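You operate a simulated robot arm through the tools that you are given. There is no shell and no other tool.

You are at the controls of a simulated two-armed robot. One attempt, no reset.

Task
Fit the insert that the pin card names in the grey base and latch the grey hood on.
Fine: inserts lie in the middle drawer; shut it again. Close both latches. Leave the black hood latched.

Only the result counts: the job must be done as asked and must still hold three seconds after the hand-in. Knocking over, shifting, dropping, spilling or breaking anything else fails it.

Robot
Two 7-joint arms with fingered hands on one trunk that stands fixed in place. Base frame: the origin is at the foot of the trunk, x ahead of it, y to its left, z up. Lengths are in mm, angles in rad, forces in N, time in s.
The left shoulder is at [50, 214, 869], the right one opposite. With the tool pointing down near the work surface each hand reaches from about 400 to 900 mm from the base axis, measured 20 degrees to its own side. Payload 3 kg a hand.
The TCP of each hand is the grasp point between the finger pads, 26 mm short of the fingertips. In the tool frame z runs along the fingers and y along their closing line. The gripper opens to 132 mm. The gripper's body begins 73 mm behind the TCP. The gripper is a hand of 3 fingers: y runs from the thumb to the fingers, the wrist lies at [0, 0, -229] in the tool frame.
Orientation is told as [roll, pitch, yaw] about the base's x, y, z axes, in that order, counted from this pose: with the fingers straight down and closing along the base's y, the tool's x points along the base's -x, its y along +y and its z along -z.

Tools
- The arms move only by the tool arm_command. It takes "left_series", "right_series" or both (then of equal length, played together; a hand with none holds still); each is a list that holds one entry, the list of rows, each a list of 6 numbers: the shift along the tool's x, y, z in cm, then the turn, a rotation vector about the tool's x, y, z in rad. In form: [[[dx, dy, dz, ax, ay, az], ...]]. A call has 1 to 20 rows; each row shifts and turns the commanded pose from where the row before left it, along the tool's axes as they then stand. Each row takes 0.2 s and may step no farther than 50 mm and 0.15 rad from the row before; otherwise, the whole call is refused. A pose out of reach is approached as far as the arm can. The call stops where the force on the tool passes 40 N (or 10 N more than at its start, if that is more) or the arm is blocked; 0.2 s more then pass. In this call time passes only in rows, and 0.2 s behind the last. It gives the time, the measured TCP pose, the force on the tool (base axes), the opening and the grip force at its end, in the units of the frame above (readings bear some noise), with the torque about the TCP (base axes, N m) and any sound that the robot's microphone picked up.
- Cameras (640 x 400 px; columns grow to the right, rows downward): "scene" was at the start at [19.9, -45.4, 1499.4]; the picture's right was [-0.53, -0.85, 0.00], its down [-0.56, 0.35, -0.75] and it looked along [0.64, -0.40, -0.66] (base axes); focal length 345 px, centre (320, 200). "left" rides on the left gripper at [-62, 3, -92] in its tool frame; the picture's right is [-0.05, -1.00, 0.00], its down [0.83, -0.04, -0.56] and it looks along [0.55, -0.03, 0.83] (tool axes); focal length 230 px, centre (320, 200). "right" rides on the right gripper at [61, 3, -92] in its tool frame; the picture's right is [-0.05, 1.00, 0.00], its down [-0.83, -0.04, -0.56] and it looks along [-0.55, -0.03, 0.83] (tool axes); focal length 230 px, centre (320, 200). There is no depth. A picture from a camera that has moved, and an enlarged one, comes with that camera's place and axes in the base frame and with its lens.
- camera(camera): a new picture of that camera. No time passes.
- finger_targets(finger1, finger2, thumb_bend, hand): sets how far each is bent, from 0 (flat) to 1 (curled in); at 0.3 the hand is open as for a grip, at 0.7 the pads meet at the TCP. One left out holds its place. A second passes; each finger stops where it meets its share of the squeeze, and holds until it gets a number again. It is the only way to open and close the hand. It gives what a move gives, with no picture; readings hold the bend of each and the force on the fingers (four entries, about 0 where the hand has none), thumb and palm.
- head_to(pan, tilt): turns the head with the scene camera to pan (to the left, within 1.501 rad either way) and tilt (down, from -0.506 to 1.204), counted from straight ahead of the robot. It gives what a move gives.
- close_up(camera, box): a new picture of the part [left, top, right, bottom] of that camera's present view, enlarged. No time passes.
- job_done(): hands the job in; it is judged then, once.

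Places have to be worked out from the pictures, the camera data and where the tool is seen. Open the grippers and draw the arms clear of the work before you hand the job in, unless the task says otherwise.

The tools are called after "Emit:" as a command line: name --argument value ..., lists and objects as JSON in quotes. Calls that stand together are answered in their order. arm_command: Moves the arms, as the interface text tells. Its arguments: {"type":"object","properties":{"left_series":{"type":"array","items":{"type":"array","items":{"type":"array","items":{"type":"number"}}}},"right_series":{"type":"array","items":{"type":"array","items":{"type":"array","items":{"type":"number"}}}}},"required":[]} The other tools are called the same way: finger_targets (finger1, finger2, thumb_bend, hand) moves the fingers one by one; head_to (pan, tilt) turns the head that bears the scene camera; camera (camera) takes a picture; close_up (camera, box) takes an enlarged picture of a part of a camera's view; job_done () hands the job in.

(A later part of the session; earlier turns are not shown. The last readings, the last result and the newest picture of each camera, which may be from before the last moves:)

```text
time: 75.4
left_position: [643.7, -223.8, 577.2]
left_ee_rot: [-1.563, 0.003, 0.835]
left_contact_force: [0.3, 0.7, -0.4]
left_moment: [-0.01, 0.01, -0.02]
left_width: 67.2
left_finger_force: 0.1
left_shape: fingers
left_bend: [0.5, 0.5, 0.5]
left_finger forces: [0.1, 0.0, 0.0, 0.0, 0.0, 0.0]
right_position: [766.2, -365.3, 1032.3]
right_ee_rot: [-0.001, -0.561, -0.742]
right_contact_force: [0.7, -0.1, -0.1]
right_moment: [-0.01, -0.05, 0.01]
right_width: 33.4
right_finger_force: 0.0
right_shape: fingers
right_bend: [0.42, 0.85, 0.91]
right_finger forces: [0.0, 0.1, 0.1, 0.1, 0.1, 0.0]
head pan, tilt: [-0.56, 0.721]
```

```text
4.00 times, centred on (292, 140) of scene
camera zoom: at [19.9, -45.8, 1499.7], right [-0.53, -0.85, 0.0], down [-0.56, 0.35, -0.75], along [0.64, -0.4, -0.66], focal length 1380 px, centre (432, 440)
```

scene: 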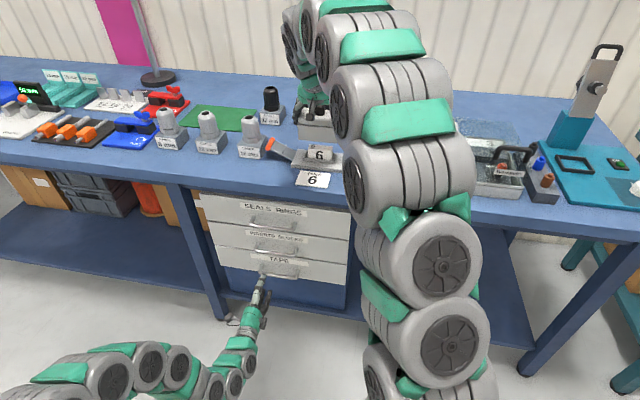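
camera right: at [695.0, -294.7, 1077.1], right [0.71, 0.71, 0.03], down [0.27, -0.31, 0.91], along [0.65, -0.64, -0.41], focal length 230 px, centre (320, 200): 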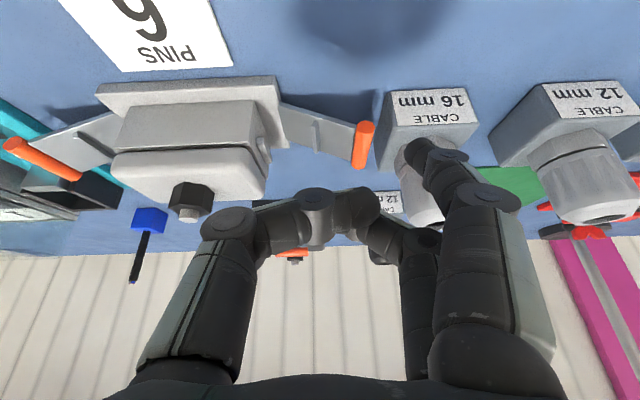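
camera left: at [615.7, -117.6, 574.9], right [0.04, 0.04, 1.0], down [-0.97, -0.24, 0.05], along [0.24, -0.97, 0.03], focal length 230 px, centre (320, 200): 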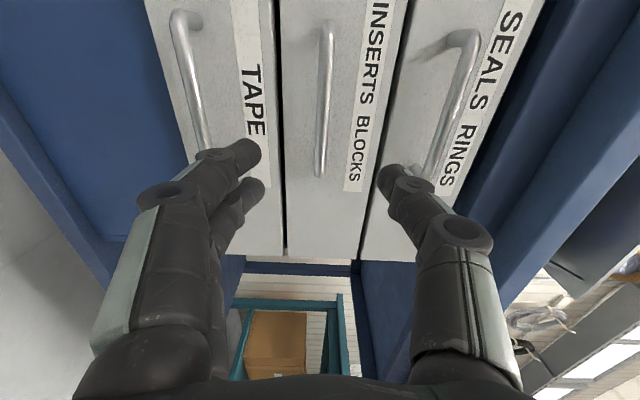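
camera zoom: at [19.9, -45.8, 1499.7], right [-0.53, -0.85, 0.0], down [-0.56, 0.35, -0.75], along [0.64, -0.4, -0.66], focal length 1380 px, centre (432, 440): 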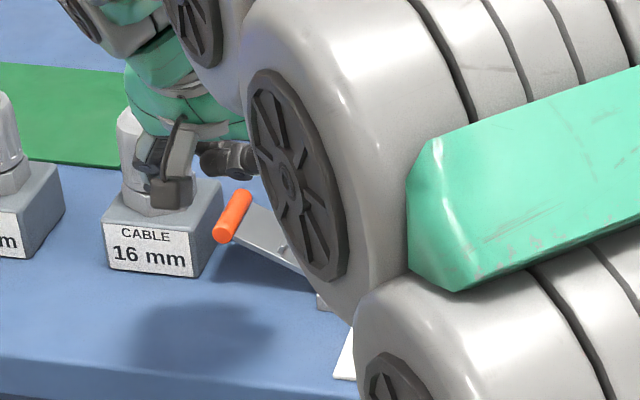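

The pointing finger is left of the handle and clear of the 16 mm gland block. I zoom in to check its lateral gap to both.

Emit:
close_up --camera "right" --box '[310, 70, 502, 190]'

Emit:
close_up --camera "scene" --box '[236, 110, 300, 160]'

```text
3.33 times, centred on (406, 130) of right
camera zoom: at [695.0, -294.7, 1077.1], right [0.71, 0.71, 0.03], down [0.27, -0.31, 0.91], along [0.65, -0.64, -0.41], focal length 767 px, centre (33, 433)
```

zoom: 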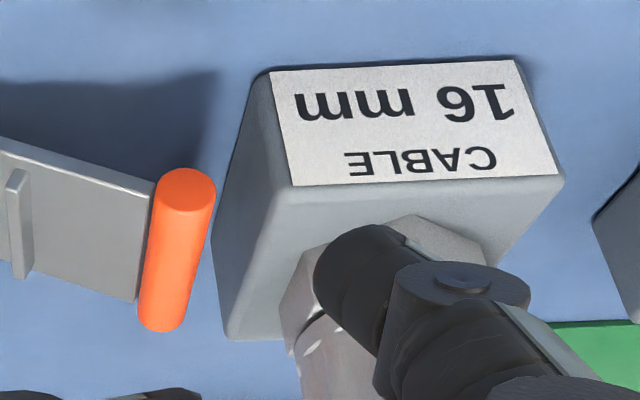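

```text
8.00 times, centred on (268, 135) of scene
camera zoom: at [19.9, -45.8, 1499.7], right [-0.53, -0.85, 0.0], down [-0.56, 0.35, -0.75], along [0.64, -0.4, -0.66], focal length 2761 px, centre (736, 720)
```

zoom: 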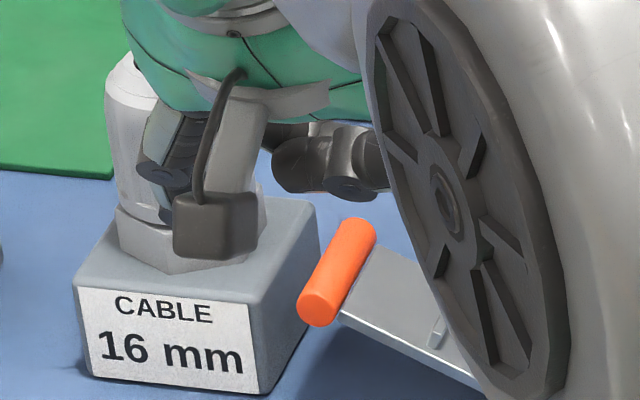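

The gap outside the handle is about 18 mm and the block's front face is at F≈865. I step partway down toward the handle's near end and look again before entering the gap.

Emit:
arm_command --right_series '[[[0, 0.1, 2.2, 0, 0, 0], [0, 0.1, 2.2, 0, 0, 0]]]'

Emit:
camera --camera "right"

Emit:
close_up --camera "right" --box '[310, 70, 470, 170]'

Emit:
close_up --camera "scene" --box '[236, 110, 300, 160]'

```text
time: 76.0
left_position: [642.2, -225.2, 577.8]
left_ee_rot: [-1.566, 0.0, 0.833]
left_contact_force: [0.2, 0.0, 0.0]
left_moment: [-0.04, 0.01, 0.0]
left_width: 67.5
left_finger_force: 0.1
left_shape: fingers
left_bend: [0.5, 0.5, 0.5]
left_finger forces: [0.0, 0.0, 0.0, 0.0, 0.0, 0.1]
right_position: [785.7, -377.6, 993.2]
right_ee_rot: [-0.002, -0.561, -0.739]
right_contact_force: [0.2, 0.1, 0.3]
right_moment: [0.01, -0.02, 0.0]
right_width: 33.6
right_finger_force: 0.0
right_shape: fingers
right_bend: [0.42, 0.85, 0.91]
right_finger forces: [0.0, 0.0, 0.0, 0.1, 0.0, 0.1]
head pan, tilt: [-0.56, 0.721]
```

```text
taken
camera right: at [713.7, -308.2, 1039.3], right [0.71, 0.71, 0.03], down [0.27, -0.31, 0.91], along [0.65, -0.64, -0.41], focal length 230 px, centre (320, 200)
```

right: 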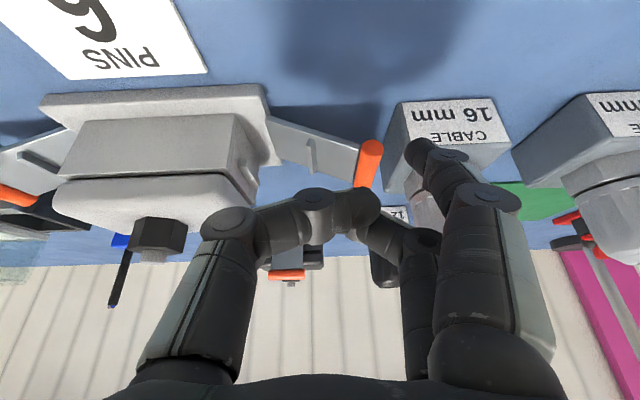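

```text
4.00 times, centred on (390, 120) of right
camera zoom: at [713.7, -308.2, 1039.3], right [0.71, 0.71, 0.03], down [0.27, -0.31, 0.91], along [0.65, -0.64, -0.41], focal length 920 px, centre (40, 520)
```

zoom: 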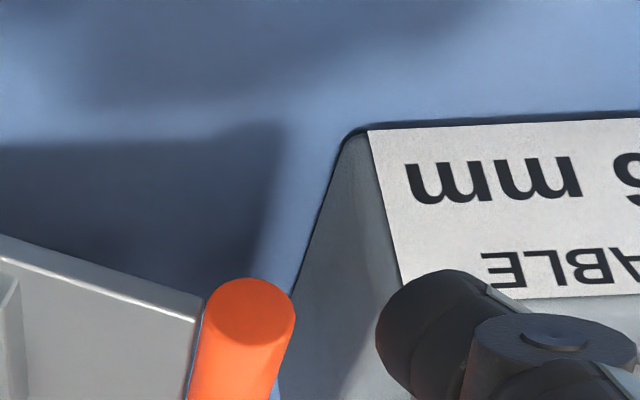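

```text
8.00 times, centred on (268, 135) of scene
camera zoom: at [19.9, -45.8, 1499.7], right [-0.53, -0.85, 0.0], down [-0.56, 0.35, -0.75], along [0.64, -0.4, -0.66], focal length 2761 px, centre (736, 720)
```

zoom: 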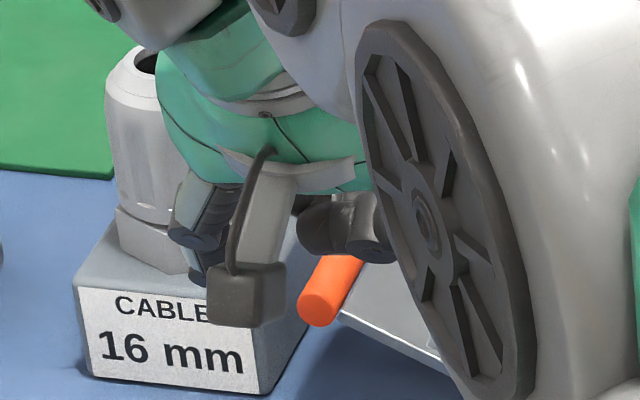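

The curled finger2 might rub the handle from above, so I extend both fingers together and keep only the thumb curled. Then I continue down beside the handle.

Emit:
finger_targets --hand "right" --finger1 0.42 --finger2 0.42 --thumb_bend 1.0

Emit:
arm_command --right_series '[[[-0.2, -0.1, 1.8, 0, 0, 0], [-0.2, -0.1, 1.8, 0, 0, 0]]]'

Emit:
camera --camera "right"

Emit:
close_up --camera "right" --box '[310, 90, 470, 190]'

Emit:
close_up --camera "scene" --box '[236, 110, 300, 160]'

```text
time: 77.0
left_position: [643.8, -224.6, 577.9]
left_ee_rot: [-1.566, 0.0, 0.831]
left_contact_force: [0.5, 0.4, 0.5]
left_moment: [0.01, 0.03, 0.02]
left_width: 67.2
left_finger_force: 0.0
left_shape: fingers
left_bend: [0.5, 0.5, 0.5]
left_finger forces: [0.0, 0.0, 0.1, 0.0, 0.1, 0.0]
right_position: [785.4, -379.3, 994.2]
right_ee_rot: [-0.002, -0.562, -0.739]
right_contact_force: [-0.6, 0.1, 0.1]
right_moment: [-0.02, -0.03, 0.01]
right_width: 39.6
right_finger_force: 0.1
right_shape: fingers
right_bend: [0.42, 0.42, 1.0]
right_finger forces: [0.0, 0.0, 0.1, 0.1, 0.0, 0.0]
head pan, tilt: [-0.56, 0.721]
```

```text
time: 77.6
left_position: [643.8, -224.0, 577.8]
left_ee_rot: [-1.564, 0.003, 0.832]
left_contact_force: [-1.2, -0.3, 0.9]
left_moment: [-0.04, 0.0, -0.01]
left_width: 67.2
left_finger_force: 0.1
left_shape: fingers
left_bend: [0.5, 0.5, 0.5]
left_finger forces: [0.1, 0.0, 0.0, 0.0, 0.0, 0.1]
right_position: [802.7, -394.9, 964.4]
right_ee_rot: [0.001, -0.559, -0.742]
right_contact_force: [-2.4, 0.4, 0.2]
right_moment: [0.02, 0.05, 0.1]
right_width: 39.2
right_finger_force: 0.6
right_shape: fingers
right_bend: [0.43, 0.42, 1.0]
right_finger forces: [1.6, 0.3, 0.0, 0.0, 0.1, 0.0]
head pan, tilt: [-0.56, 0.721]
```

```text
taken
camera right: at [730.0, -324.7, 1010.1], right [0.71, 0.71, 0.03], down [0.27, -0.31, 0.91], along [0.65, -0.64, -0.41], focal length 230 px, centre (320, 200)
```

right: 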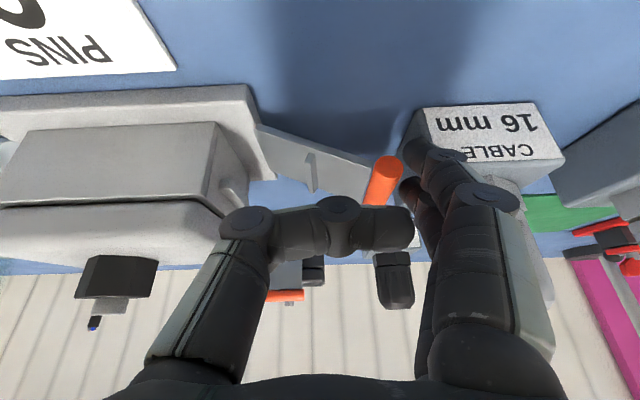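

```text
4.00 times, centred on (390, 140) of right
camera zoom: at [730.0, -324.7, 1010.1], right [0.71, 0.71, 0.03], down [0.27, -0.31, 0.91], along [0.65, -0.64, -0.41], focal length 920 px, centre (40, 440)
```

zoom: 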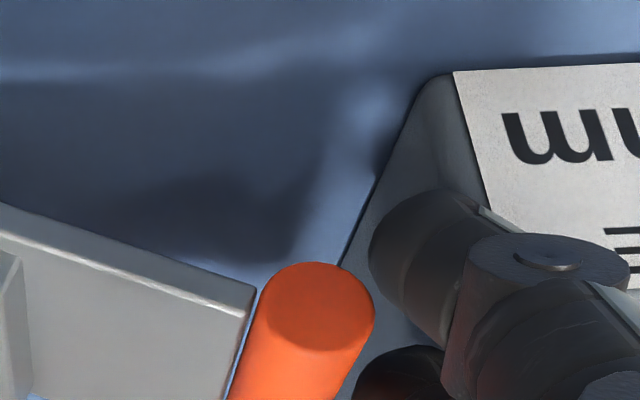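

```text
8.00 times, centred on (268, 135) of scene
camera zoom: at [19.8, -45.8, 1499.7], right [-0.53, -0.85, 0.0], down [-0.56, 0.35, -0.75], along [0.64, -0.4, -0.66], focal length 2761 px, centre (736, 720)
```

zoom: 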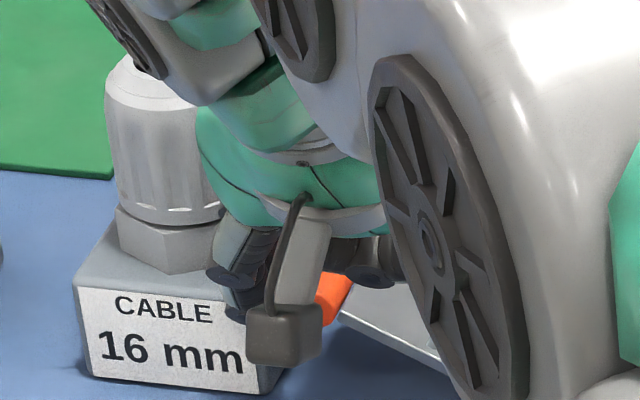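

A slight touch, about 2 N: the fingertip seems to be grazing the gland block's corner. I back off at once and check whether the block moved.

Emit:
arm_command --right_series '[[[0.6, 0, -0.8, 0, 0, 0], [0.6, 0, -0.8, 0, 0, 0]]]'

Emit:
close_up --camera "scene" --box '[236, 110, 300, 160]'

Emit:
close_up --camera "right" --box '[310, 70, 470, 170]'

```text
time: 78.2
left_position: [642.7, -225.4, 577.3]
left_ee_rot: [-1.565, 0.001, 0.831]
left_contact_force: [-0.3, -0.1, -0.3]
left_moment: [0.02, 0.02, 0.02]
left_width: 67.3
left_finger_force: 0.1
left_shape: fingers
left_bend: [0.5, 0.5, 0.5]
left_finger forces: [0.0, 0.1, 0.1, 0.0, 0.0, 0.1]
right_position: [789.8, -383.7, 972.1]
right_ee_rot: [0.002, -0.56, -0.742]
right_contact_force: [0.3, 0.4, 0.6]
right_moment: [-0.01, -0.03, 0.01]
right_width: 39.4
right_finger_force: 0.0
right_shape: fingers
right_bend: [0.42, 0.42, 1.0]
right_finger forces: [0.0, 0.0, 0.1, 0.1, 0.1, 0.0]
head pan, tilt: [-0.56, 0.721]
```

```text
8.00 times, centred on (268, 135) of scene
camera zoom: at [19.8, -45.8, 1499.7], right [-0.53, -0.85, 0.0], down [-0.56, 0.35, -0.75], along [0.64, -0.4, -0.66], focal length 2761 px, centre (736, 720)
```

zoom: 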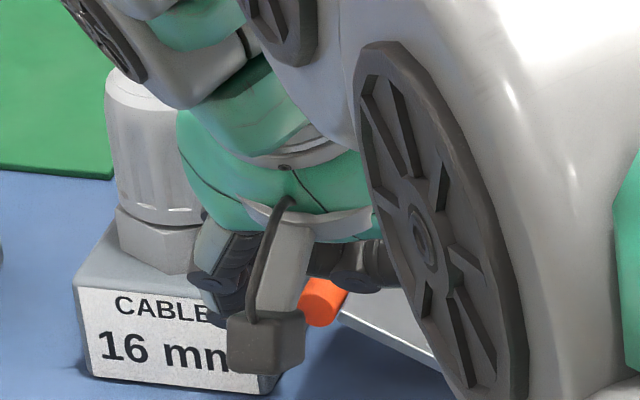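

```text
4.00 times, centred on (390, 120) of right
camera zoom: at [716.9, -313.5, 1018.7], right [0.71, 0.71, 0.03], down [0.27, -0.31, 0.91], along [0.65, -0.64, -0.41], focal length 920 px, centre (40, 520)
```

zoom: 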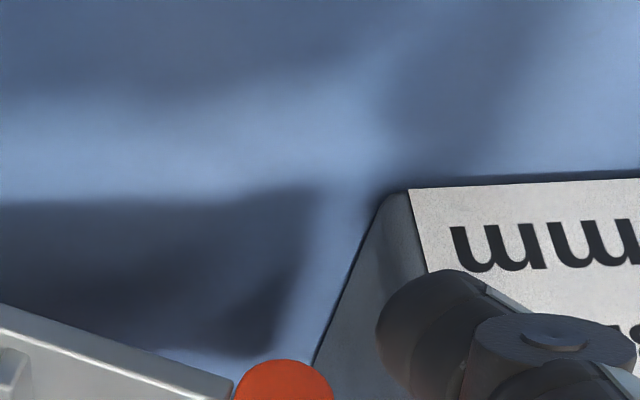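

Comparison with the earlier picture shows the block has not moved. I change tactics: back out, close the hand into a narrow beak, and lift the handle's near end from below, staying in front of the block's face.

Emit:
arm_command --right_series '[[[2.5, -0.3, -3.0, 0, 0, 0], [2.0, 0, -2.0, 0, 0, 0]]]'

Emit:
finger_targets --hand "right" --finger1 0.7 --finger2 0.7 --thumb_bend 0.7

Emit:
camera --camera "right"

Emit:
close_up --camera "scene" --box '[220, 100, 348, 180]'

```text
time: 78.8
left_position: [643.7, -224.1, 576.5]
left_ee_rot: [-1.564, 0.003, 0.833]
left_contact_force: [-0.2, -0.2, 0.3]
left_moment: [-0.01, 0.01, -0.01]
left_width: 67.4
left_finger_force: 0.1
left_shape: fingers
left_bend: [0.5, 0.5, 0.5]
left_finger forces: [0.1, 0.0, 0.0, 0.1, 0.0, 0.0]
right_position: [739.5, -344.8, 989.8]
right_ee_rot: [-0.002, -0.558, -0.741]
right_contact_force: [-0.2, 0.3, -0.3]
right_moment: [-0.01, -0.01, -0.01]
right_width: 39.5
right_finger_force: 0.0
right_shape: fingers
right_bend: [0.42, 0.42, 1.0]
right_finger forces: [0.0, 0.1, 0.1, 0.0, 0.1, 0.0]
head pan, tilt: [-0.56, 0.721]
```

```text
time: 79.8
left_position: [643.2, -226.0, 576.6]
left_ee_rot: [-1.566, 0.002, 0.834]
left_contact_force: [-0.4, 0.6, -0.5]
left_moment: [-0.03, 0.0, -0.03]
left_width: 67.4
left_finger_force: 0.0
left_shape: fingers
left_bend: [0.5, 0.5, 0.5]
left_finger forces: [0.0, 0.1, 0.0, 0.0, 0.0, 0.0]
right_position: [740.3, -342.9, 990.0]
right_ee_rot: [-0.001, -0.561, -0.741]
right_contact_force: [-0.4, 0.6, -0.1]
right_moment: [-0.01, 0.02, 0.0]
right_width: 5.7
right_finger_force: 0.0
right_shape: fingers
right_bend: [0.7, 0.7, 0.7]
right_finger forces: [0.0, 0.0, 0.0, 0.1, 0.1, 0.0]
head pan, tilt: [-0.56, 0.721]
```

```text
taken
camera right: at [667.8, -273.7, 1036.1], right [0.71, 0.71, 0.03], down [0.27, -0.31, 0.91], along [0.65, -0.64, -0.41], focal length 230 px, centre (320, 200)
```

right: 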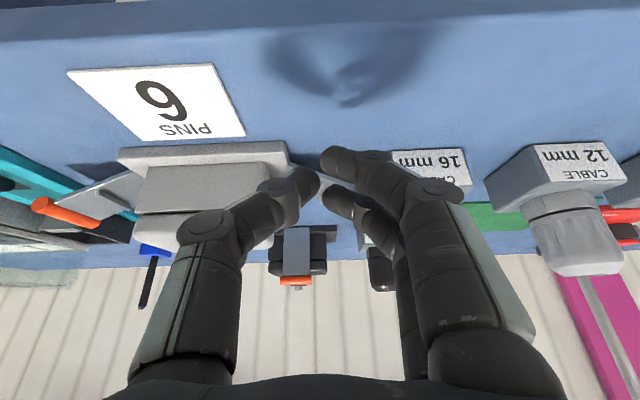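

```text
5.00 times, centred on (284, 140) of scene
camera zoom: at [19.8, -45.8, 1499.7], right [-0.53, -0.85, 0.0], down [-0.56, 0.35, -0.75], along [0.64, -0.4, -0.66], focal length 1726 px, centre (500, 500)
```

zoom: 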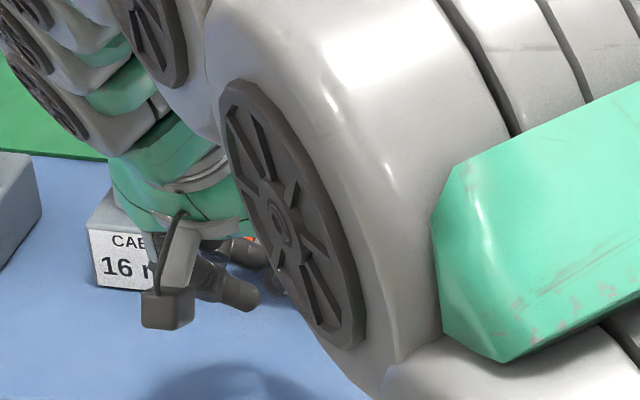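

The beak is closed. I bring it down in front of the left handle's near end, low enough to pass under it, without advancing yet.

Emit:
arm_command --right_series '[[[0.15, 1.95, 1.4, 0, 0, 0], [0.15, 1.95, 1.4, 0, 0, 0], [0, 0, 1.4, 0, 0, 0], [0, 0, 1.3, 0, 0, 0]]]'

Emit:
camera --camera "right"

Emit:
close_up --camera "right" --box '[240, 100, 432, 220]'

Emit:
close_up --camera "scene" --box '[220, 110, 300, 170]'

```text
time: 80.8
left_position: [642.8, -223.9, 576.3]
left_ee_rot: [-1.566, 0.001, 0.832]
left_contact_force: [0.0, 0.3, 0.0]
left_moment: [0.0, 0.02, 0.01]
left_width: 67.0
left_finger_force: 0.2
left_shape: fingers
left_bend: [0.5, 0.5, 0.5]
left_finger forces: [0.1, 0.0, 0.0, 0.1, 0.0, 0.0]
right_position: [786.3, -330.1, 942.0]
right_ee_rot: [-0.001, -0.561, -0.74]
right_contact_force: [-1.1, -0.3, 0.0]
right_moment: [0.04, -0.03, 0.0]
right_width: 5.7
right_finger_force: 0.1
right_shape: fingers
right_bend: [0.7, 0.7, 0.7]
right_finger forces: [0.0, 0.0, 0.0, 0.0, 0.0, 0.0]
head pan, tilt: [-0.56, 0.721]
```

```text
taken
camera right: at [714.6, -260.8, 987.9], right [0.71, 0.71, 0.03], down [0.27, -0.31, 0.91], along [0.65, -0.64, -0.41], focal length 230 px, centre (320, 200)
```

right: 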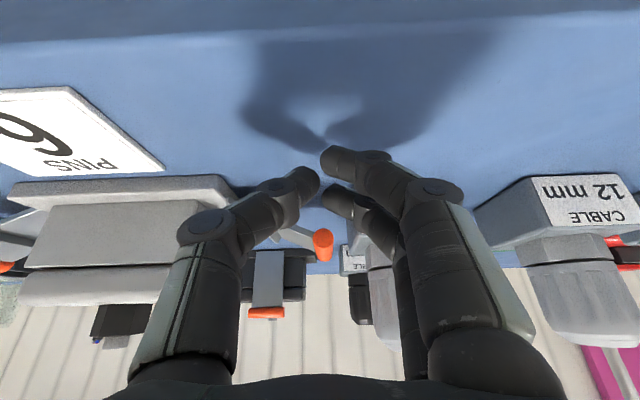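

```text
3.33 times, centred on (336, 160) of right
camera zoom: at [714.6, -260.8, 987.9], right [0.71, 0.71, 0.03], down [0.27, -0.31, 0.91], along [0.65, -0.64, -0.41], focal length 767 px, centre (267, 333)
```

zoom: 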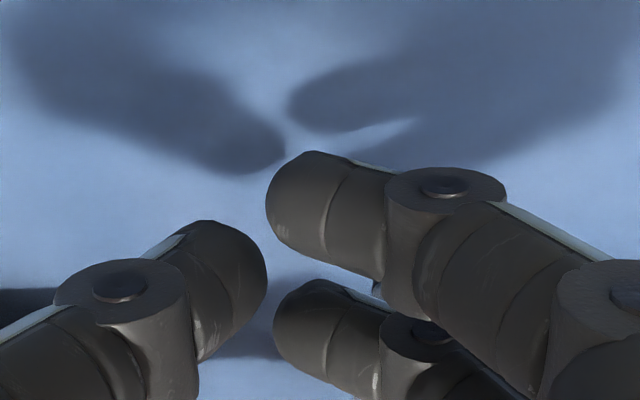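

```text
6.67 times, centred on (260, 140) of scene
camera zoom: at [19.9, -45.8, 1499.7], right [-0.53, -0.85, 0.0], down [-0.56, 0.35, -0.75], along [0.64, -0.4, -0.66], focal length 2301 px, centre (720, 600)
```

zoom: 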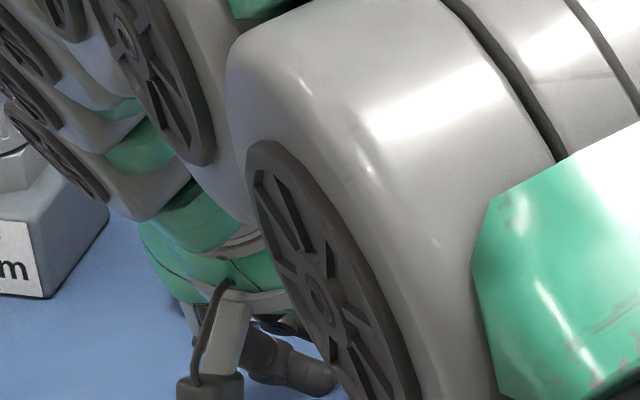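

The right arm blocks the head camera's view of this latch. I bring the left hand up on the left side as a second viewpoint, first sideways while low and then up in front of the bench.

Emit:
arm_command --left_series '[[[-4.8, 0, 0, 0, 0, 0], [-4.8, 0, 0, 0, 0, 0], [0, -4.7, 0, 0, 0, 0], [0, -4.7, 0, 0, 0, 0], [0, -4.7, 0, 0, 0, 0], [0, -4.7, 0, 0, 0, 0], [0, -4.7, 0, 0, 0, 0], [0, -4.7, 0, 0, 0, 0], [0, -4.7, 0, 0, 0, 0], [0, -4.7, 0, 0, 0, 0], [0, -4.7, 0, 0, 0, 0]]]'

Emit:
camera --camera "left"

Emit:
camera --camera "scene"

```text
time: 83.1
left_position: [832.9, -231.4, 799.6]
left_ee_rot: [-1.559, -0.002, 0.832]
left_contact_force: [-39.0, 27.2, -3.1]
left_moment: [-1.22, -1.81, -0.41]
left_width: 68.4
left_finger_force: 24.0
left_shape: fingers
left_bend: [0.5, 0.5, 0.52]
left_finger forces: [0.0, 0.0, 0.1, 0.0, 47.2, 0.0]
left hand out of reach, approached as far as the arm can: row 4, 5, 6, 7, 8, 9, 10, 11
right_position: [785.8, -331.2, 942.2]
right_ee_rot: [0.0, -0.56, -0.74]
right_contact_force: [-0.6, -0.4, 0.2]
right_moment: [0.01, 0.02, 0.02]
right_width: 5.8
right_finger_force: 0.0
right_shape: fingers
right_bend: [0.7, 0.7, 0.7]
right_finger forces: [0.0, 0.0, 0.1, 0.2, 0.0, 0.0]
head pan, tilt: [-0.56, 0.721]
stopped in row 11 (left hand): the force on the tool passed its limit at 112 N (the readings are from after the stop); the commanded pose is now the measured one
```

```text
taken
camera left: at [806.5, -123.5, 798.7], right [0.04, 0.03, 1.0], down [-0.97, -0.24, 0.05], along [0.24, -0.97, 0.02], focal length 230 px, centre (320, 200)
```

left: 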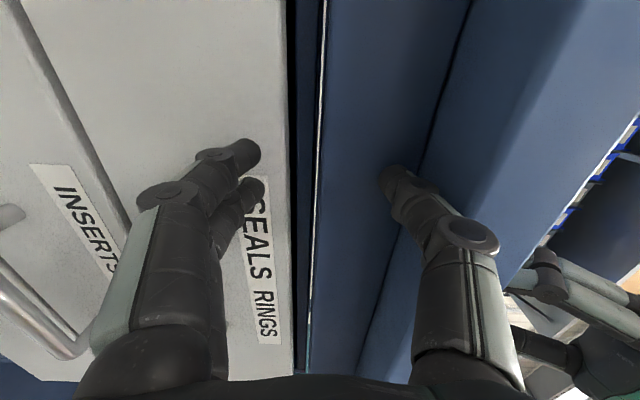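

```text
taken
```

scene: 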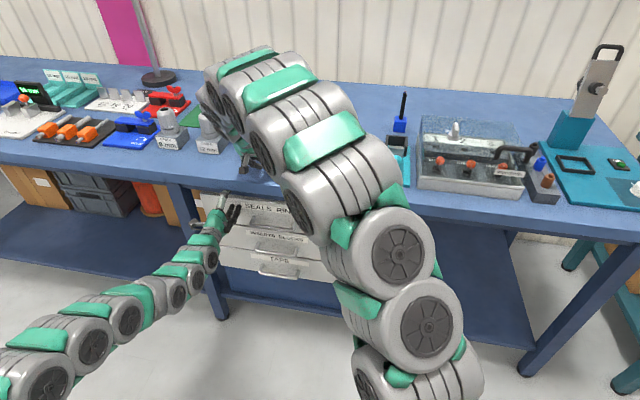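

The left arm drifted forward where it couldn't follow, and its thumb bumped the bench frame under the edge. I pull it straight back at once and check that nothing was disturbed.

Emit:
arm_command --left_series '[[[0, 0, -2, 0, 0, 0], [0, 0, -4, 0, 0, 0], [0, 0, -4, 0, 0, 0]]]'

Emit:
camera --camera "scene"

Emit:
camera --camera "left"

Emit:
camera --camera "right"

```text
time: 83.9
left_position: [812.9, -203.0, 752.6]
left_ee_rot: [-1.56, -0.002, 0.832]
left_contact_force: [0.0, -0.3, -1.0]
left_moment: [0.0, -0.03, 0.03]
left_width: 67.7
left_finger_force: 0.0
left_shape: fingers
left_bend: [0.5, 0.5, 0.5]
left_finger forces: [0.0, 0.0, 0.0, 0.0, 0.0, 0.0]
left hand out of reach, approached as far as the arm can: row 1, 2, 3
right_position: [786.8, -331.8, 940.9]
right_ee_rot: [0.001, -0.558, -0.743]
right_contact_force: [-0.6, 0.3, -0.7]
right_moment: [-0.04, 0.0, 0.02]
right_width: 5.8
right_finger_force: 0.1
right_shape: fingers
right_bend: [0.7, 0.7, 0.7]
right_finger forces: [0.0, 0.0, 0.1, 0.0, 0.1, 0.0]
head pan, tilt: [-0.56, 0.721]
```

```text
taken
```

scene: 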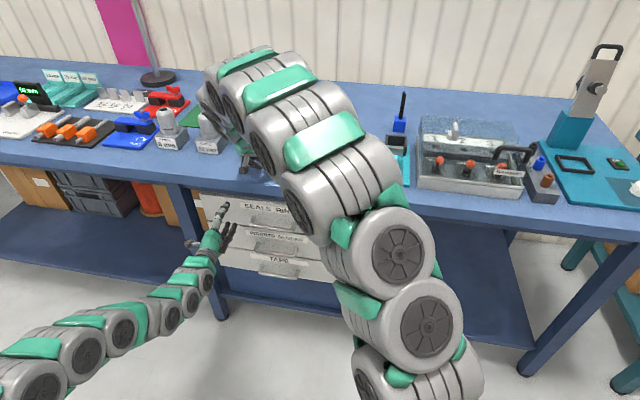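

```text
taken
camera left: at [785.8, -95.0, 751.3], right [0.04, 0.03, 1.0], down [-0.97, -0.24, 0.05], along [0.24, -0.97, 0.02], focal length 230 px, centre (320, 200)
```

left: 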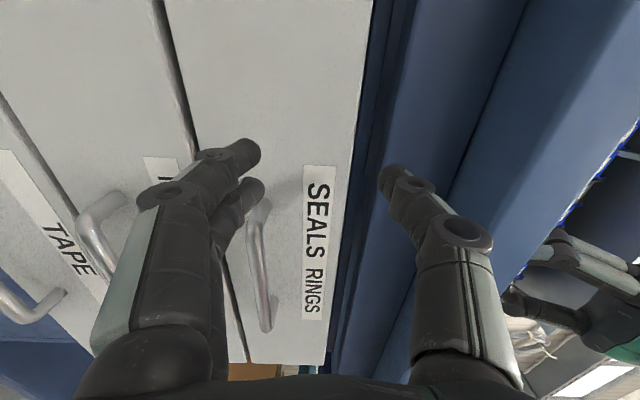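

```text
taken
camera right: at [714.2, -261.4, 987.6], right [0.71, 0.71, 0.03], down [0.27, -0.31, 0.91], along [0.65, -0.64, -0.41], focal length 230 px, centre (320, 200)
```

right: 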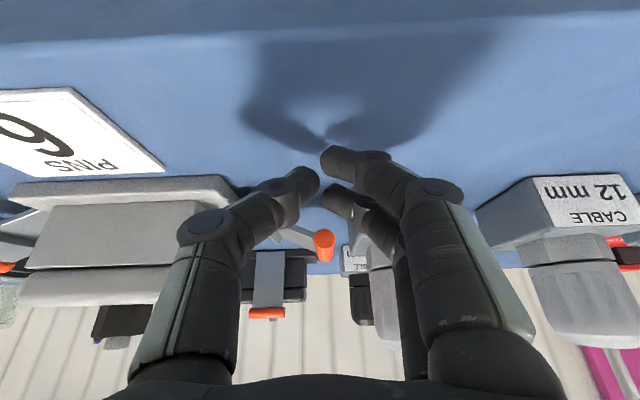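

The drawers and bench look undisturbed. The left arm is at a joint limit in this roll, so I roll the hand back toward its earlier orientation to free it.

Emit:
arm_command --left_series '[[[0, 0, 0, 0, 0, 0.12], [0, 0, 0, 0, 0, 0.12], [0, 0, 0, 0, 0, 0.12]]]'

Emit:
camera --camera "scene"

```text
time: 84.7
left_position: [812.6, -202.6, 752.3]
left_ee_rot: [-1.558, -0.362, 0.829]
left_contact_force: [0.5, 0.3, 0.9]
left_moment: [0.0, 0.0, -0.01]
left_width: 67.7
left_finger_force: 0.1
left_shape: fingers
left_bend: [0.5, 0.5, 0.5]
left_finger forces: [0.1, 0.0, 0.0, 0.1, 0.0, 0.0]
right_position: [786.9, -331.6, 942.1]
right_ee_rot: [0.0, -0.559, -0.742]
right_contact_force: [-0.5, -0.2, -0.4]
right_moment: [0.04, -0.01, -0.02]
right_width: 5.8
right_finger_force: 0.0
right_shape: fingers
right_bend: [0.7, 0.7, 0.7]
right_finger forces: [0.1, 0.1, 0.0, 0.0, 0.0, 0.0]
head pan, tilt: [-0.56, 0.721]
```

```text
taken
```

scene: 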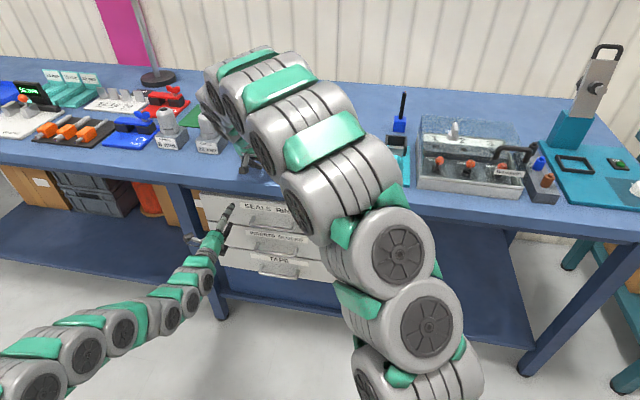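

The roll is accepted and the pose is under control again. I retreat 100 mm in small rows, watching for reach warnings.

Emit:
arm_command --left_series '[[[0, 0, -2, 0, 0, 0.1], [0, 0, -2, 0, 0, 0.1], [0, 0, -2, 0, 0, 0.1], [0, 0, -2, 0, 0, 0.1], [0, 0, -2, 0, 0, 0.1]]]'

Emit:
camera --camera "scene"

```text
time: 85.9
left_position: [742.2, -133.1, 754.1]
left_ee_rot: [-1.552, -0.861, 0.818]
left_contact_force: [-0.9, 0.5, 0.5]
left_moment: [0.02, 0.02, -0.01]
left_width: 67.6
left_finger_force: 0.0
left_shape: fingers
left_bend: [0.5, 0.5, 0.5]
left_finger forces: [0.0, 0.0, 0.0, 0.0, 0.0, 0.0]
right_position: [785.9, -331.1, 940.6]
right_ee_rot: [0.0, -0.557, -0.741]
right_contact_force: [0.0, -0.6, -1.0]
right_moment: [0.0, -0.01, 0.02]
right_width: 5.7
right_finger_force: 0.0
right_shape: fingers
right_bend: [0.7, 0.7, 0.7]
right_finger forces: [0.0, 0.0, 0.1, 0.0, 0.1, 0.0]
head pan, tilt: [-0.56, 0.721]
```

```text
taken
```

scene: 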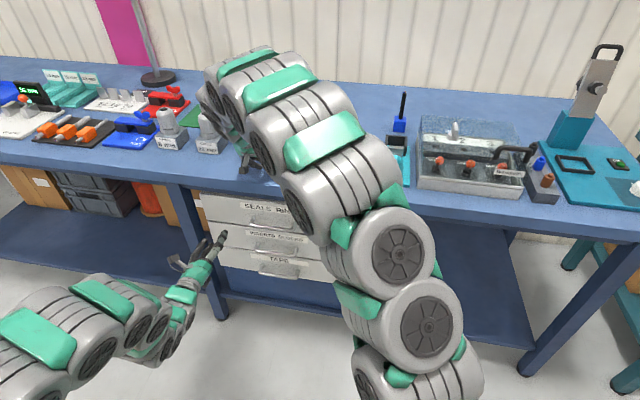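

It follows properly now. I finish rolling the hand level, then raise it in front of the bench to about z=1010.

Emit:
arm_command --left_series '[[[0, 0, 0, 0, 0, 0.142], [0, 0, 0, 0, 0, 0.142], [0, 0, 0, 0, 0, 0.142], [0, 0, 0, 0, 0, 0.142], [0, 0, 0, 0, 0, 0.142]]]'

Emit:
arm_command --left_series '[[[-3, 0, 0, 0, 0, 0], [-3, 0, 0, 0, 0, 0]]]'

Emit:
camera --camera "scene"

Emit:
camera --camera "left"

```text
time: 87.1
left_position: [739.3, -135.3, 753.1]
left_ee_rot: [0.169, -1.559, -0.907]
left_contact_force: [-0.3, -0.2, -0.6]
left_moment: [-0.02, 0.0, 0.01]
left_width: 67.7
left_finger_force: 0.1
left_shape: fingers
left_bend: [0.5, 0.5, 0.5]
left_finger forces: [0.0, 0.1, 0.0, 0.0, 0.1, 0.1]
right_position: [786.8, -331.8, 940.6]
right_ee_rot: [0.001, -0.559, -0.743]
right_contact_force: [0.3, -0.5, 0.6]
right_moment: [0.05, 0.05, 0.01]
right_width: 5.7
right_finger_force: 0.1
right_shape: fingers
right_bend: [0.7, 0.7, 0.7]
right_finger forces: [0.0, 0.0, 0.1, 0.0, 0.1, 0.0]
head pan, tilt: [-0.56, 0.721]
```

```text
time: 87.7
left_position: [739.1, -135.1, 811.1]
left_ee_rot: [-0.019, -1.558, -0.721]
left_contact_force: [-0.4, -0.1, 1.1]
left_moment: [-0.03, 0.03, 0.01]
left_width: 67.8
left_finger_force: 0.1
left_shape: fingers
left_bend: [0.5, 0.5, 0.5]
left_finger forces: [0.0, 0.0, 0.0, 0.0, 0.1, 0.1]
right_position: [785.8, -331.5, 942.6]
right_ee_rot: [0.001, -0.56, -0.741]
right_contact_force: [-0.1, -0.4, 0.2]
right_moment: [-0.02, 0.02, 0.02]
right_width: 5.7
right_finger_force: 0.1
right_shape: fingers
right_bend: [0.7, 0.7, 0.7]
right_finger forces: [0.0, 0.0, 0.0, 0.0, 0.0, 0.0]
head pan, tilt: [-0.56, 0.721]
```

```text
taken
```

scene: 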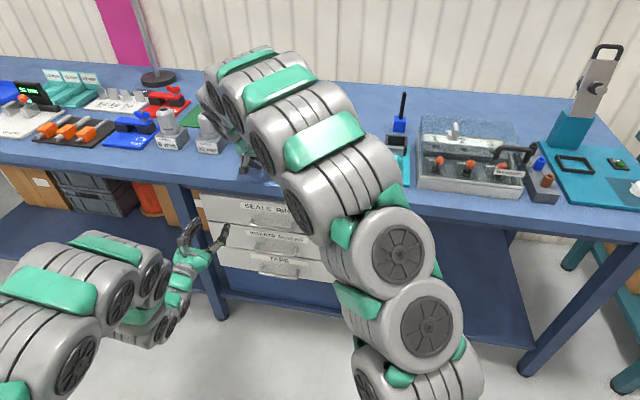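

```text
taken
camera left: at [673.3, -71.7, 874.0], right [-0.67, -0.74, 0.05], down [-0.45, 0.35, -0.82], along [0.59, -0.58, -0.56], focal length 230 px, centre (320, 200)
```

left: 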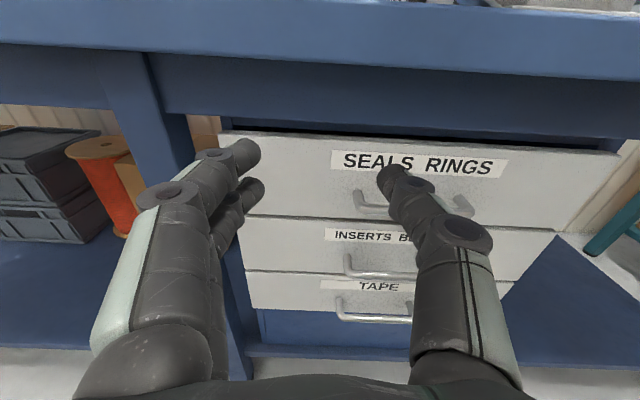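

The left camera now looks forward and down over its own hand, a handy viewpoint. I raise the left hand 200 mm to look at the left latch from there.

Emit:
arm_command --left_series '[[[-4, 0, 0, 0, 0, 0], [-4, 0, 0, 0, 0, 0], [-4, 0, 0, 0, 0, 0], [-4, 0, 0, 0, 0, 0], [-4, 0, 0, 0, 0, 0]]]'

Emit:
camera --camera "left"

Emit:
close_up --camera "left" --box '[330, 80, 490, 180]'

```text
time: 88.9
left_position: [741.6, -139.1, 1013.4]
left_ee_rot: [-0.066, -1.559, -0.674]
left_contact_force: [0.2, -0.6, -0.2]
left_moment: [0.01, -0.01, 0.0]
left_width: 67.7
left_finger_force: 0.1
left_shape: fingers
left_bend: [0.5, 0.5, 0.5]
left_finger forces: [0.1, 0.1, 0.0, 0.0, 0.0, 0.0]
right_position: [785.9, -333.1, 941.9]
right_ee_rot: [-0.001, -0.557, -0.742]
right_contact_force: [0.3, 0.0, -0.7]
right_moment: [0.02, 0.0, -0.03]
right_width: 5.7
right_finger_force: 0.0
right_shape: fingers
right_bend: [0.7, 0.7, 0.7]
right_finger forces: [0.0, 0.0, 0.0, 0.1, 0.0, 0.1]
head pan, tilt: [-0.56, 0.721]
```

```text
taken
camera left: at [675.3, -75.1, 1077.1], right [-0.67, -0.74, 0.05], down [-0.45, 0.35, -0.82], along [0.59, -0.58, -0.56], focal length 230 px, centre (320, 200)
```

left: 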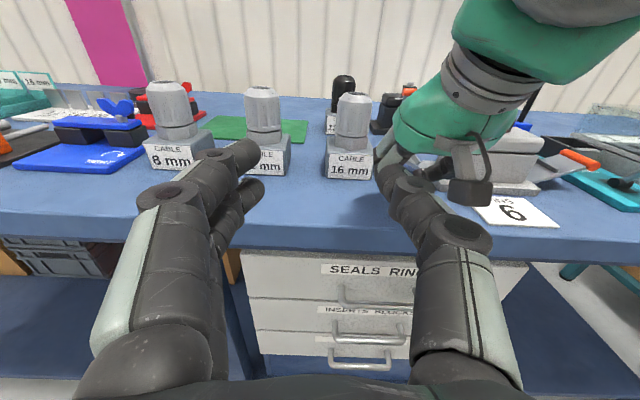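

```text
4.00 times, centred on (410, 130) of left
camera zoom: at [675.3, -75.1, 1077.1], right [-0.67, -0.74, 0.05], down [-0.45, 0.35, -0.82], along [0.59, -0.58, -0.56], focal length 920 px, centre (-40, 480)
```

zoom: 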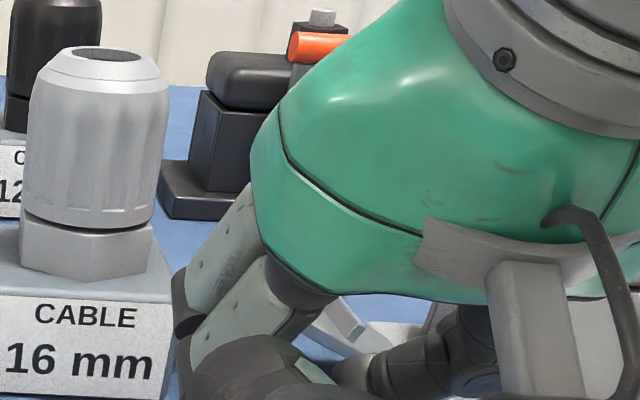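

The right hand hides the handle from up here. I lower the left hand to bench height in front of the edge so its camera can look along the bench under the right hand.

Emit:
arm_command --left_series '[[[4.4, 0, 0, 0, 0, 0], [4.4, 0, 0, 0, 0, 0], [0, -3.2, 0, 0, 0, 0], [0, -3.2, 0, 0, 0, 0]]]'

Emit:
camera --camera "left"

Emit:
close_up --camera "left" --box '[260, 40, 452, 160]'

```text
time: 89.9
left_position: [701.1, -183.6, 926.8]
left_ee_rot: [0.02, -1.557, -0.76]
left_contact_force: [-0.6, -0.4, 0.1]
left_moment: [0.02, 0.02, -0.02]
left_width: 67.6
left_finger_force: 0.0
left_shape: fingers
left_bend: [0.5, 0.5, 0.5]
left_finger forces: [0.0, 0.0, 0.1, 0.0, 0.1, 0.1]
right_position: [787.6, -330.5, 942.2]
right_ee_rot: [0.001, -0.559, -0.741]
right_contact_force: [0.2, -0.1, 0.6]
right_moment: [-0.02, 0.01, 0.01]
right_width: 5.6
right_finger_force: 0.0
right_shape: fingers
right_bend: [0.7, 0.7, 0.7]
right_finger forces: [0.0, 0.0, 0.1, 0.1, 0.0, 0.1]
head pan, tilt: [-0.56, 0.721]
```

```text
taken
camera left: at [635.4, -120.8, 990.6], right [-0.67, -0.74, 0.05], down [-0.45, 0.35, -0.82], along [0.59, -0.58, -0.56], focal length 230 px, centre (320, 200)
```

left: 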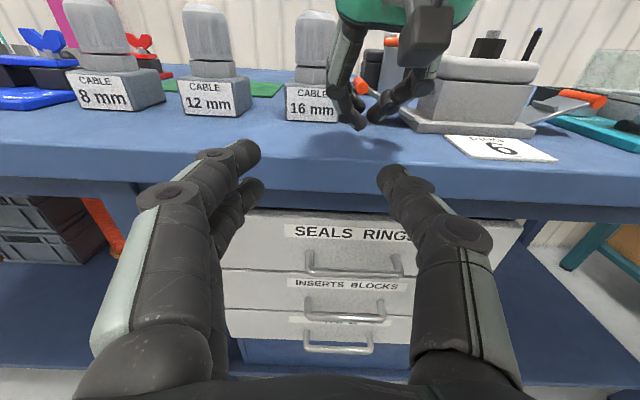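

```text
3.33 times, centred on (356, 100) of left
camera zoom: at [635.4, -120.8, 990.6], right [-0.67, -0.74, 0.05], down [-0.45, 0.35, -0.82], along [0.59, -0.58, -0.56], focal length 767 px, centre (200, 533)
```

zoom: 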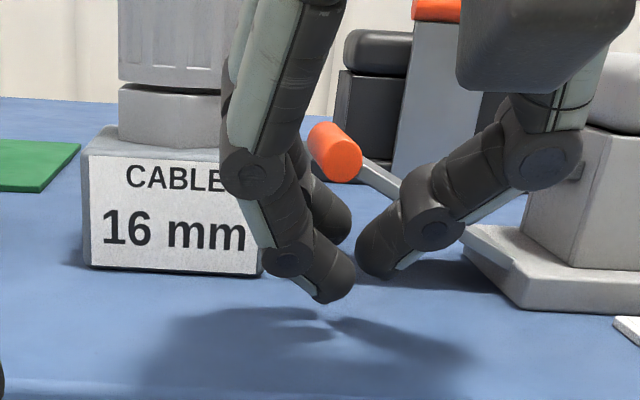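

This is an excellent view of beak, handle and block together. The beak must move about 28 mm forward and slightly lower to get finger2's tip under the handle's near end. I do that in small rows.

Emit:
arm_command --right_series '[[[-0.74, -0.2, 0.62, 0, 0, 0], [-0.74, -0.2, 0.62, 0, 0, 0]]]'

Emit:
close_up --camera "left" --box '[290, 50, 418, 130]'

```text
time: 90.5
left_position: [700.7, -184.2, 928.0]
left_ee_rot: [-0.022, -1.559, -0.718]
left_contact_force: [-0.6, 0.1, 0.3]
left_moment: [0.02, 0.03, 0.02]
left_width: 67.7
left_finger_force: 0.1
left_shape: fingers
left_bend: [0.5, 0.5, 0.5]
left_finger forces: [0.0, 0.0, 0.0, 0.1, 0.1, 0.0]
right_position: [798.3, -349.0, 940.3]
right_ee_rot: [0.0, -0.56, -0.742]
right_contact_force: [-0.4, -0.4, -0.4]
right_moment: [-0.01, 0.0, -0.01]
right_width: 5.9
right_finger_force: 0.1
right_shape: fingers
right_bend: [0.7, 0.7, 0.7]
right_finger forces: [0.1, 0.0, 0.0, 0.0, 0.0, 0.1]
head pan, tilt: [-0.56, 0.721]
```

```text
5.00 times, centred on (354, 90) of left
camera zoom: at [635.4, -120.7, 990.6], right [-0.67, -0.74, 0.05], down [-0.45, 0.35, -0.82], along [0.59, -0.58, -0.56], focal length 1150 px, centre (150, 750)
```

zoom: 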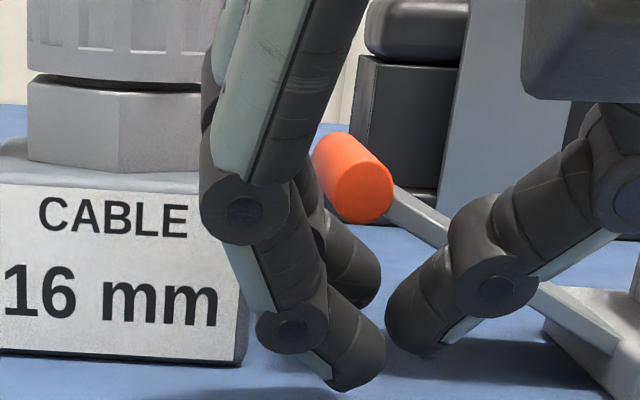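

Finger2's tip is now just below and outside the handle's near end. I go 9 mm further forward and start lifting gently.

Emit:
arm_command --right_series '[[[-0.6, -0.1, 0.65, 0, 0, 0], [-0.3, 0, 0, 0, 0, 0]]]'

Emit:
close_up --camera "left" --box '[290, 50, 418, 130]'

```text
time: 91.1
left_position: [700.8, -184.6, 927.3]
left_ee_rot: [-0.033, -1.557, -0.708]
left_contact_force: [-0.2, -0.2, 1.1]
left_moment: [0.01, -0.03, 0.03]
left_width: 67.8
left_finger_force: 0.0
left_shape: fingers
left_bend: [0.5, 0.5, 0.5]
left_finger forces: [0.0, 0.0, 0.0, 0.0, 0.0, 0.0]
right_position: [804.2, -356.4, 937.6]
right_ee_rot: [0.0, -0.559, -0.742]
right_contact_force: [-0.5, -0.4, 1.1]
right_moment: [0.0, 0.01, 0.02]
right_width: 5.8
right_finger_force: 0.0
right_shape: fingers
right_bend: [0.7, 0.7, 0.7]
right_finger forces: [0.0, 0.0, 0.0, 0.0, 0.1, 0.0]
head pan, tilt: [-0.56, 0.721]
```

```text
5.00 times, centred on (354, 90) of left
camera zoom: at [635.4, -120.7, 990.5], right [-0.67, -0.74, 0.05], down [-0.45, 0.35, -0.82], along [0.59, -0.58, -0.56], focal length 1150 px, centre (150, 750)
```

zoom: 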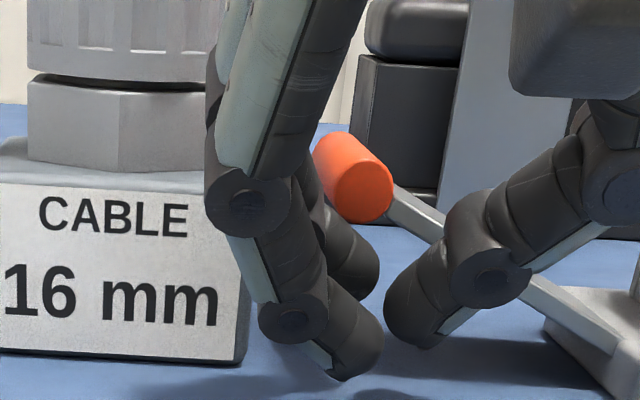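

Now I lift 12 mm and watch whether the handle rides up on the fingertip.

Emit:
arm_command --right_series '[[[-0.32, 0, -0.51, 0, 0, 0], [-0.32, 0, -0.51, 0, 0, 0]]]'

Emit:
close_up --camera "left" --box '[290, 50, 418, 130]'

Emit:
close_up --camera "right" --box '[240, 140, 432, 260]'

```text
time: 91.7
left_position: [701.5, -184.2, 927.0]
left_ee_rot: [-0.028, -1.56, -0.71]
left_contact_force: [-0.8, 0.0, -0.1]
left_moment: [0.01, -0.05, 0.04]
left_width: 67.6
left_finger_force: 0.0
left_shape: fingers
left_bend: [0.5, 0.5, 0.5]
left_finger forces: [0.0, 0.1, 0.0, 0.0, 0.1, 0.1]
right_position: [806.1, -356.4, 951.1]
right_ee_rot: [-0.003, -0.558, -0.739]
right_contact_force: [-1.3, 0.3, -2.4]
right_moment: [0.01, 0.03, 0.0]
right_width: 5.8
right_finger_force: 1.7
right_shape: fingers
right_bend: [0.7, 0.7, 0.7]
right_finger forces: [0.0, 2.3, 0.0, 0.0, 0.0, 0.0]
head pan, tilt: [-0.56, 0.721]
```

```text
5.00 times, centred on (354, 90) of left
camera zoom: at [635.4, -120.7, 990.6], right [-0.67, -0.74, 0.05], down [-0.45, 0.35, -0.82], along [0.59, -0.58, -0.56], focal length 1150 px, centre (150, 750)
```

zoom: 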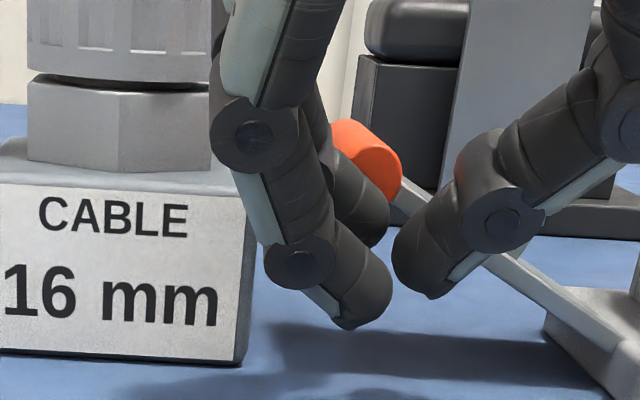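

```text
3.33 times, centred on (336, 200) of right
camera zoom: at [733.0, -286.1, 996.5], right [0.71, 0.71, 0.03], down [0.27, -0.31, 0.91], along [0.65, -0.64, -0.41], focal length 767 px, centre (267, 200)
```

zoom: 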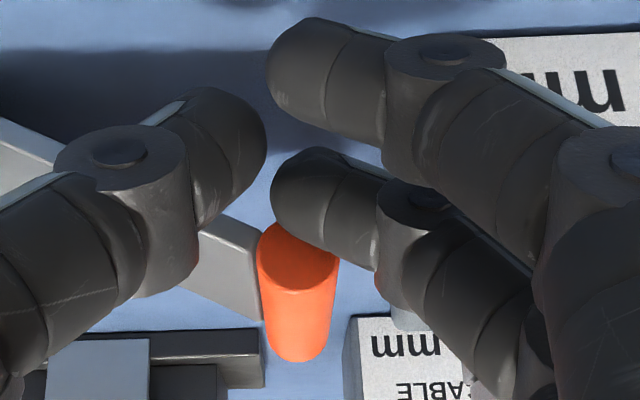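

The handle is riding on finger2 and the latch has begun to turn, with just 2 N on the finger. I keep following the arc: up and inward.

Emit:
arm_command --right_series '[[[-0.32, -0.4, -0.51, 0, 0, 0], [-0.32, -0.5, -0.51, 0, 0, 0], [-0.32, -0.6, -0.51, 0, 0, 0]]]'

Emit:
close_up --camera "left" --box '[290, 30, 450, 130]'

```text
time: 92.5
left_position: [700.4, -184.7, 926.5]
left_ee_rot: [-0.032, -1.557, -0.707]
left_contact_force: [0.5, 0.2, 0.0]
left_moment: [0.01, 0.01, -0.04]
left_width: 67.7
left_finger_force: 0.0
left_shape: fingers
left_bend: [0.5, 0.5, 0.5]
left_finger forces: [0.0, 0.0, 0.1, 0.0, 0.1, 0.0]
right_position: [796.0, -366.9, 968.2]
right_ee_rot: [0.0, -0.561, -0.743]
right_contact_force: [-1.0, 4.3, 0.5]
right_moment: [0.02, 0.0, 0.1]
right_width: 5.6
right_finger_force: 2.3
right_shape: fingers
right_bend: [0.7, 0.69, 0.7]
right_finger forces: [0.1, 3.9, 0.0, 0.1, 0.0, 0.0]
head pan, tilt: [-0.56, 0.721]
```

```text
4.00 times, centred on (370, 80) of left
camera zoom: at [635.4, -120.6, 990.6], right [-0.67, -0.74, 0.05], down [-0.45, 0.35, -0.82], along [0.59, -0.58, -0.56], focal length 920 px, centre (120, 680)
```

zoom: 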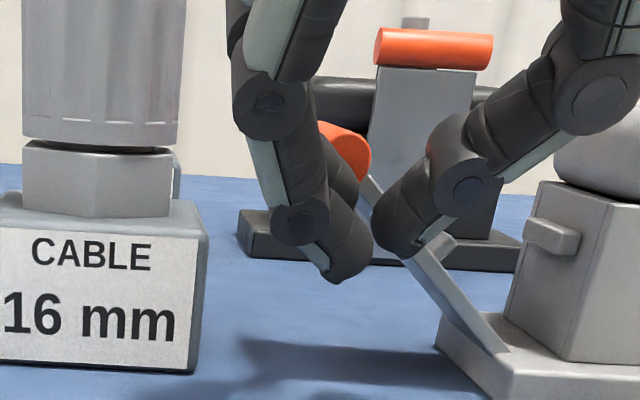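

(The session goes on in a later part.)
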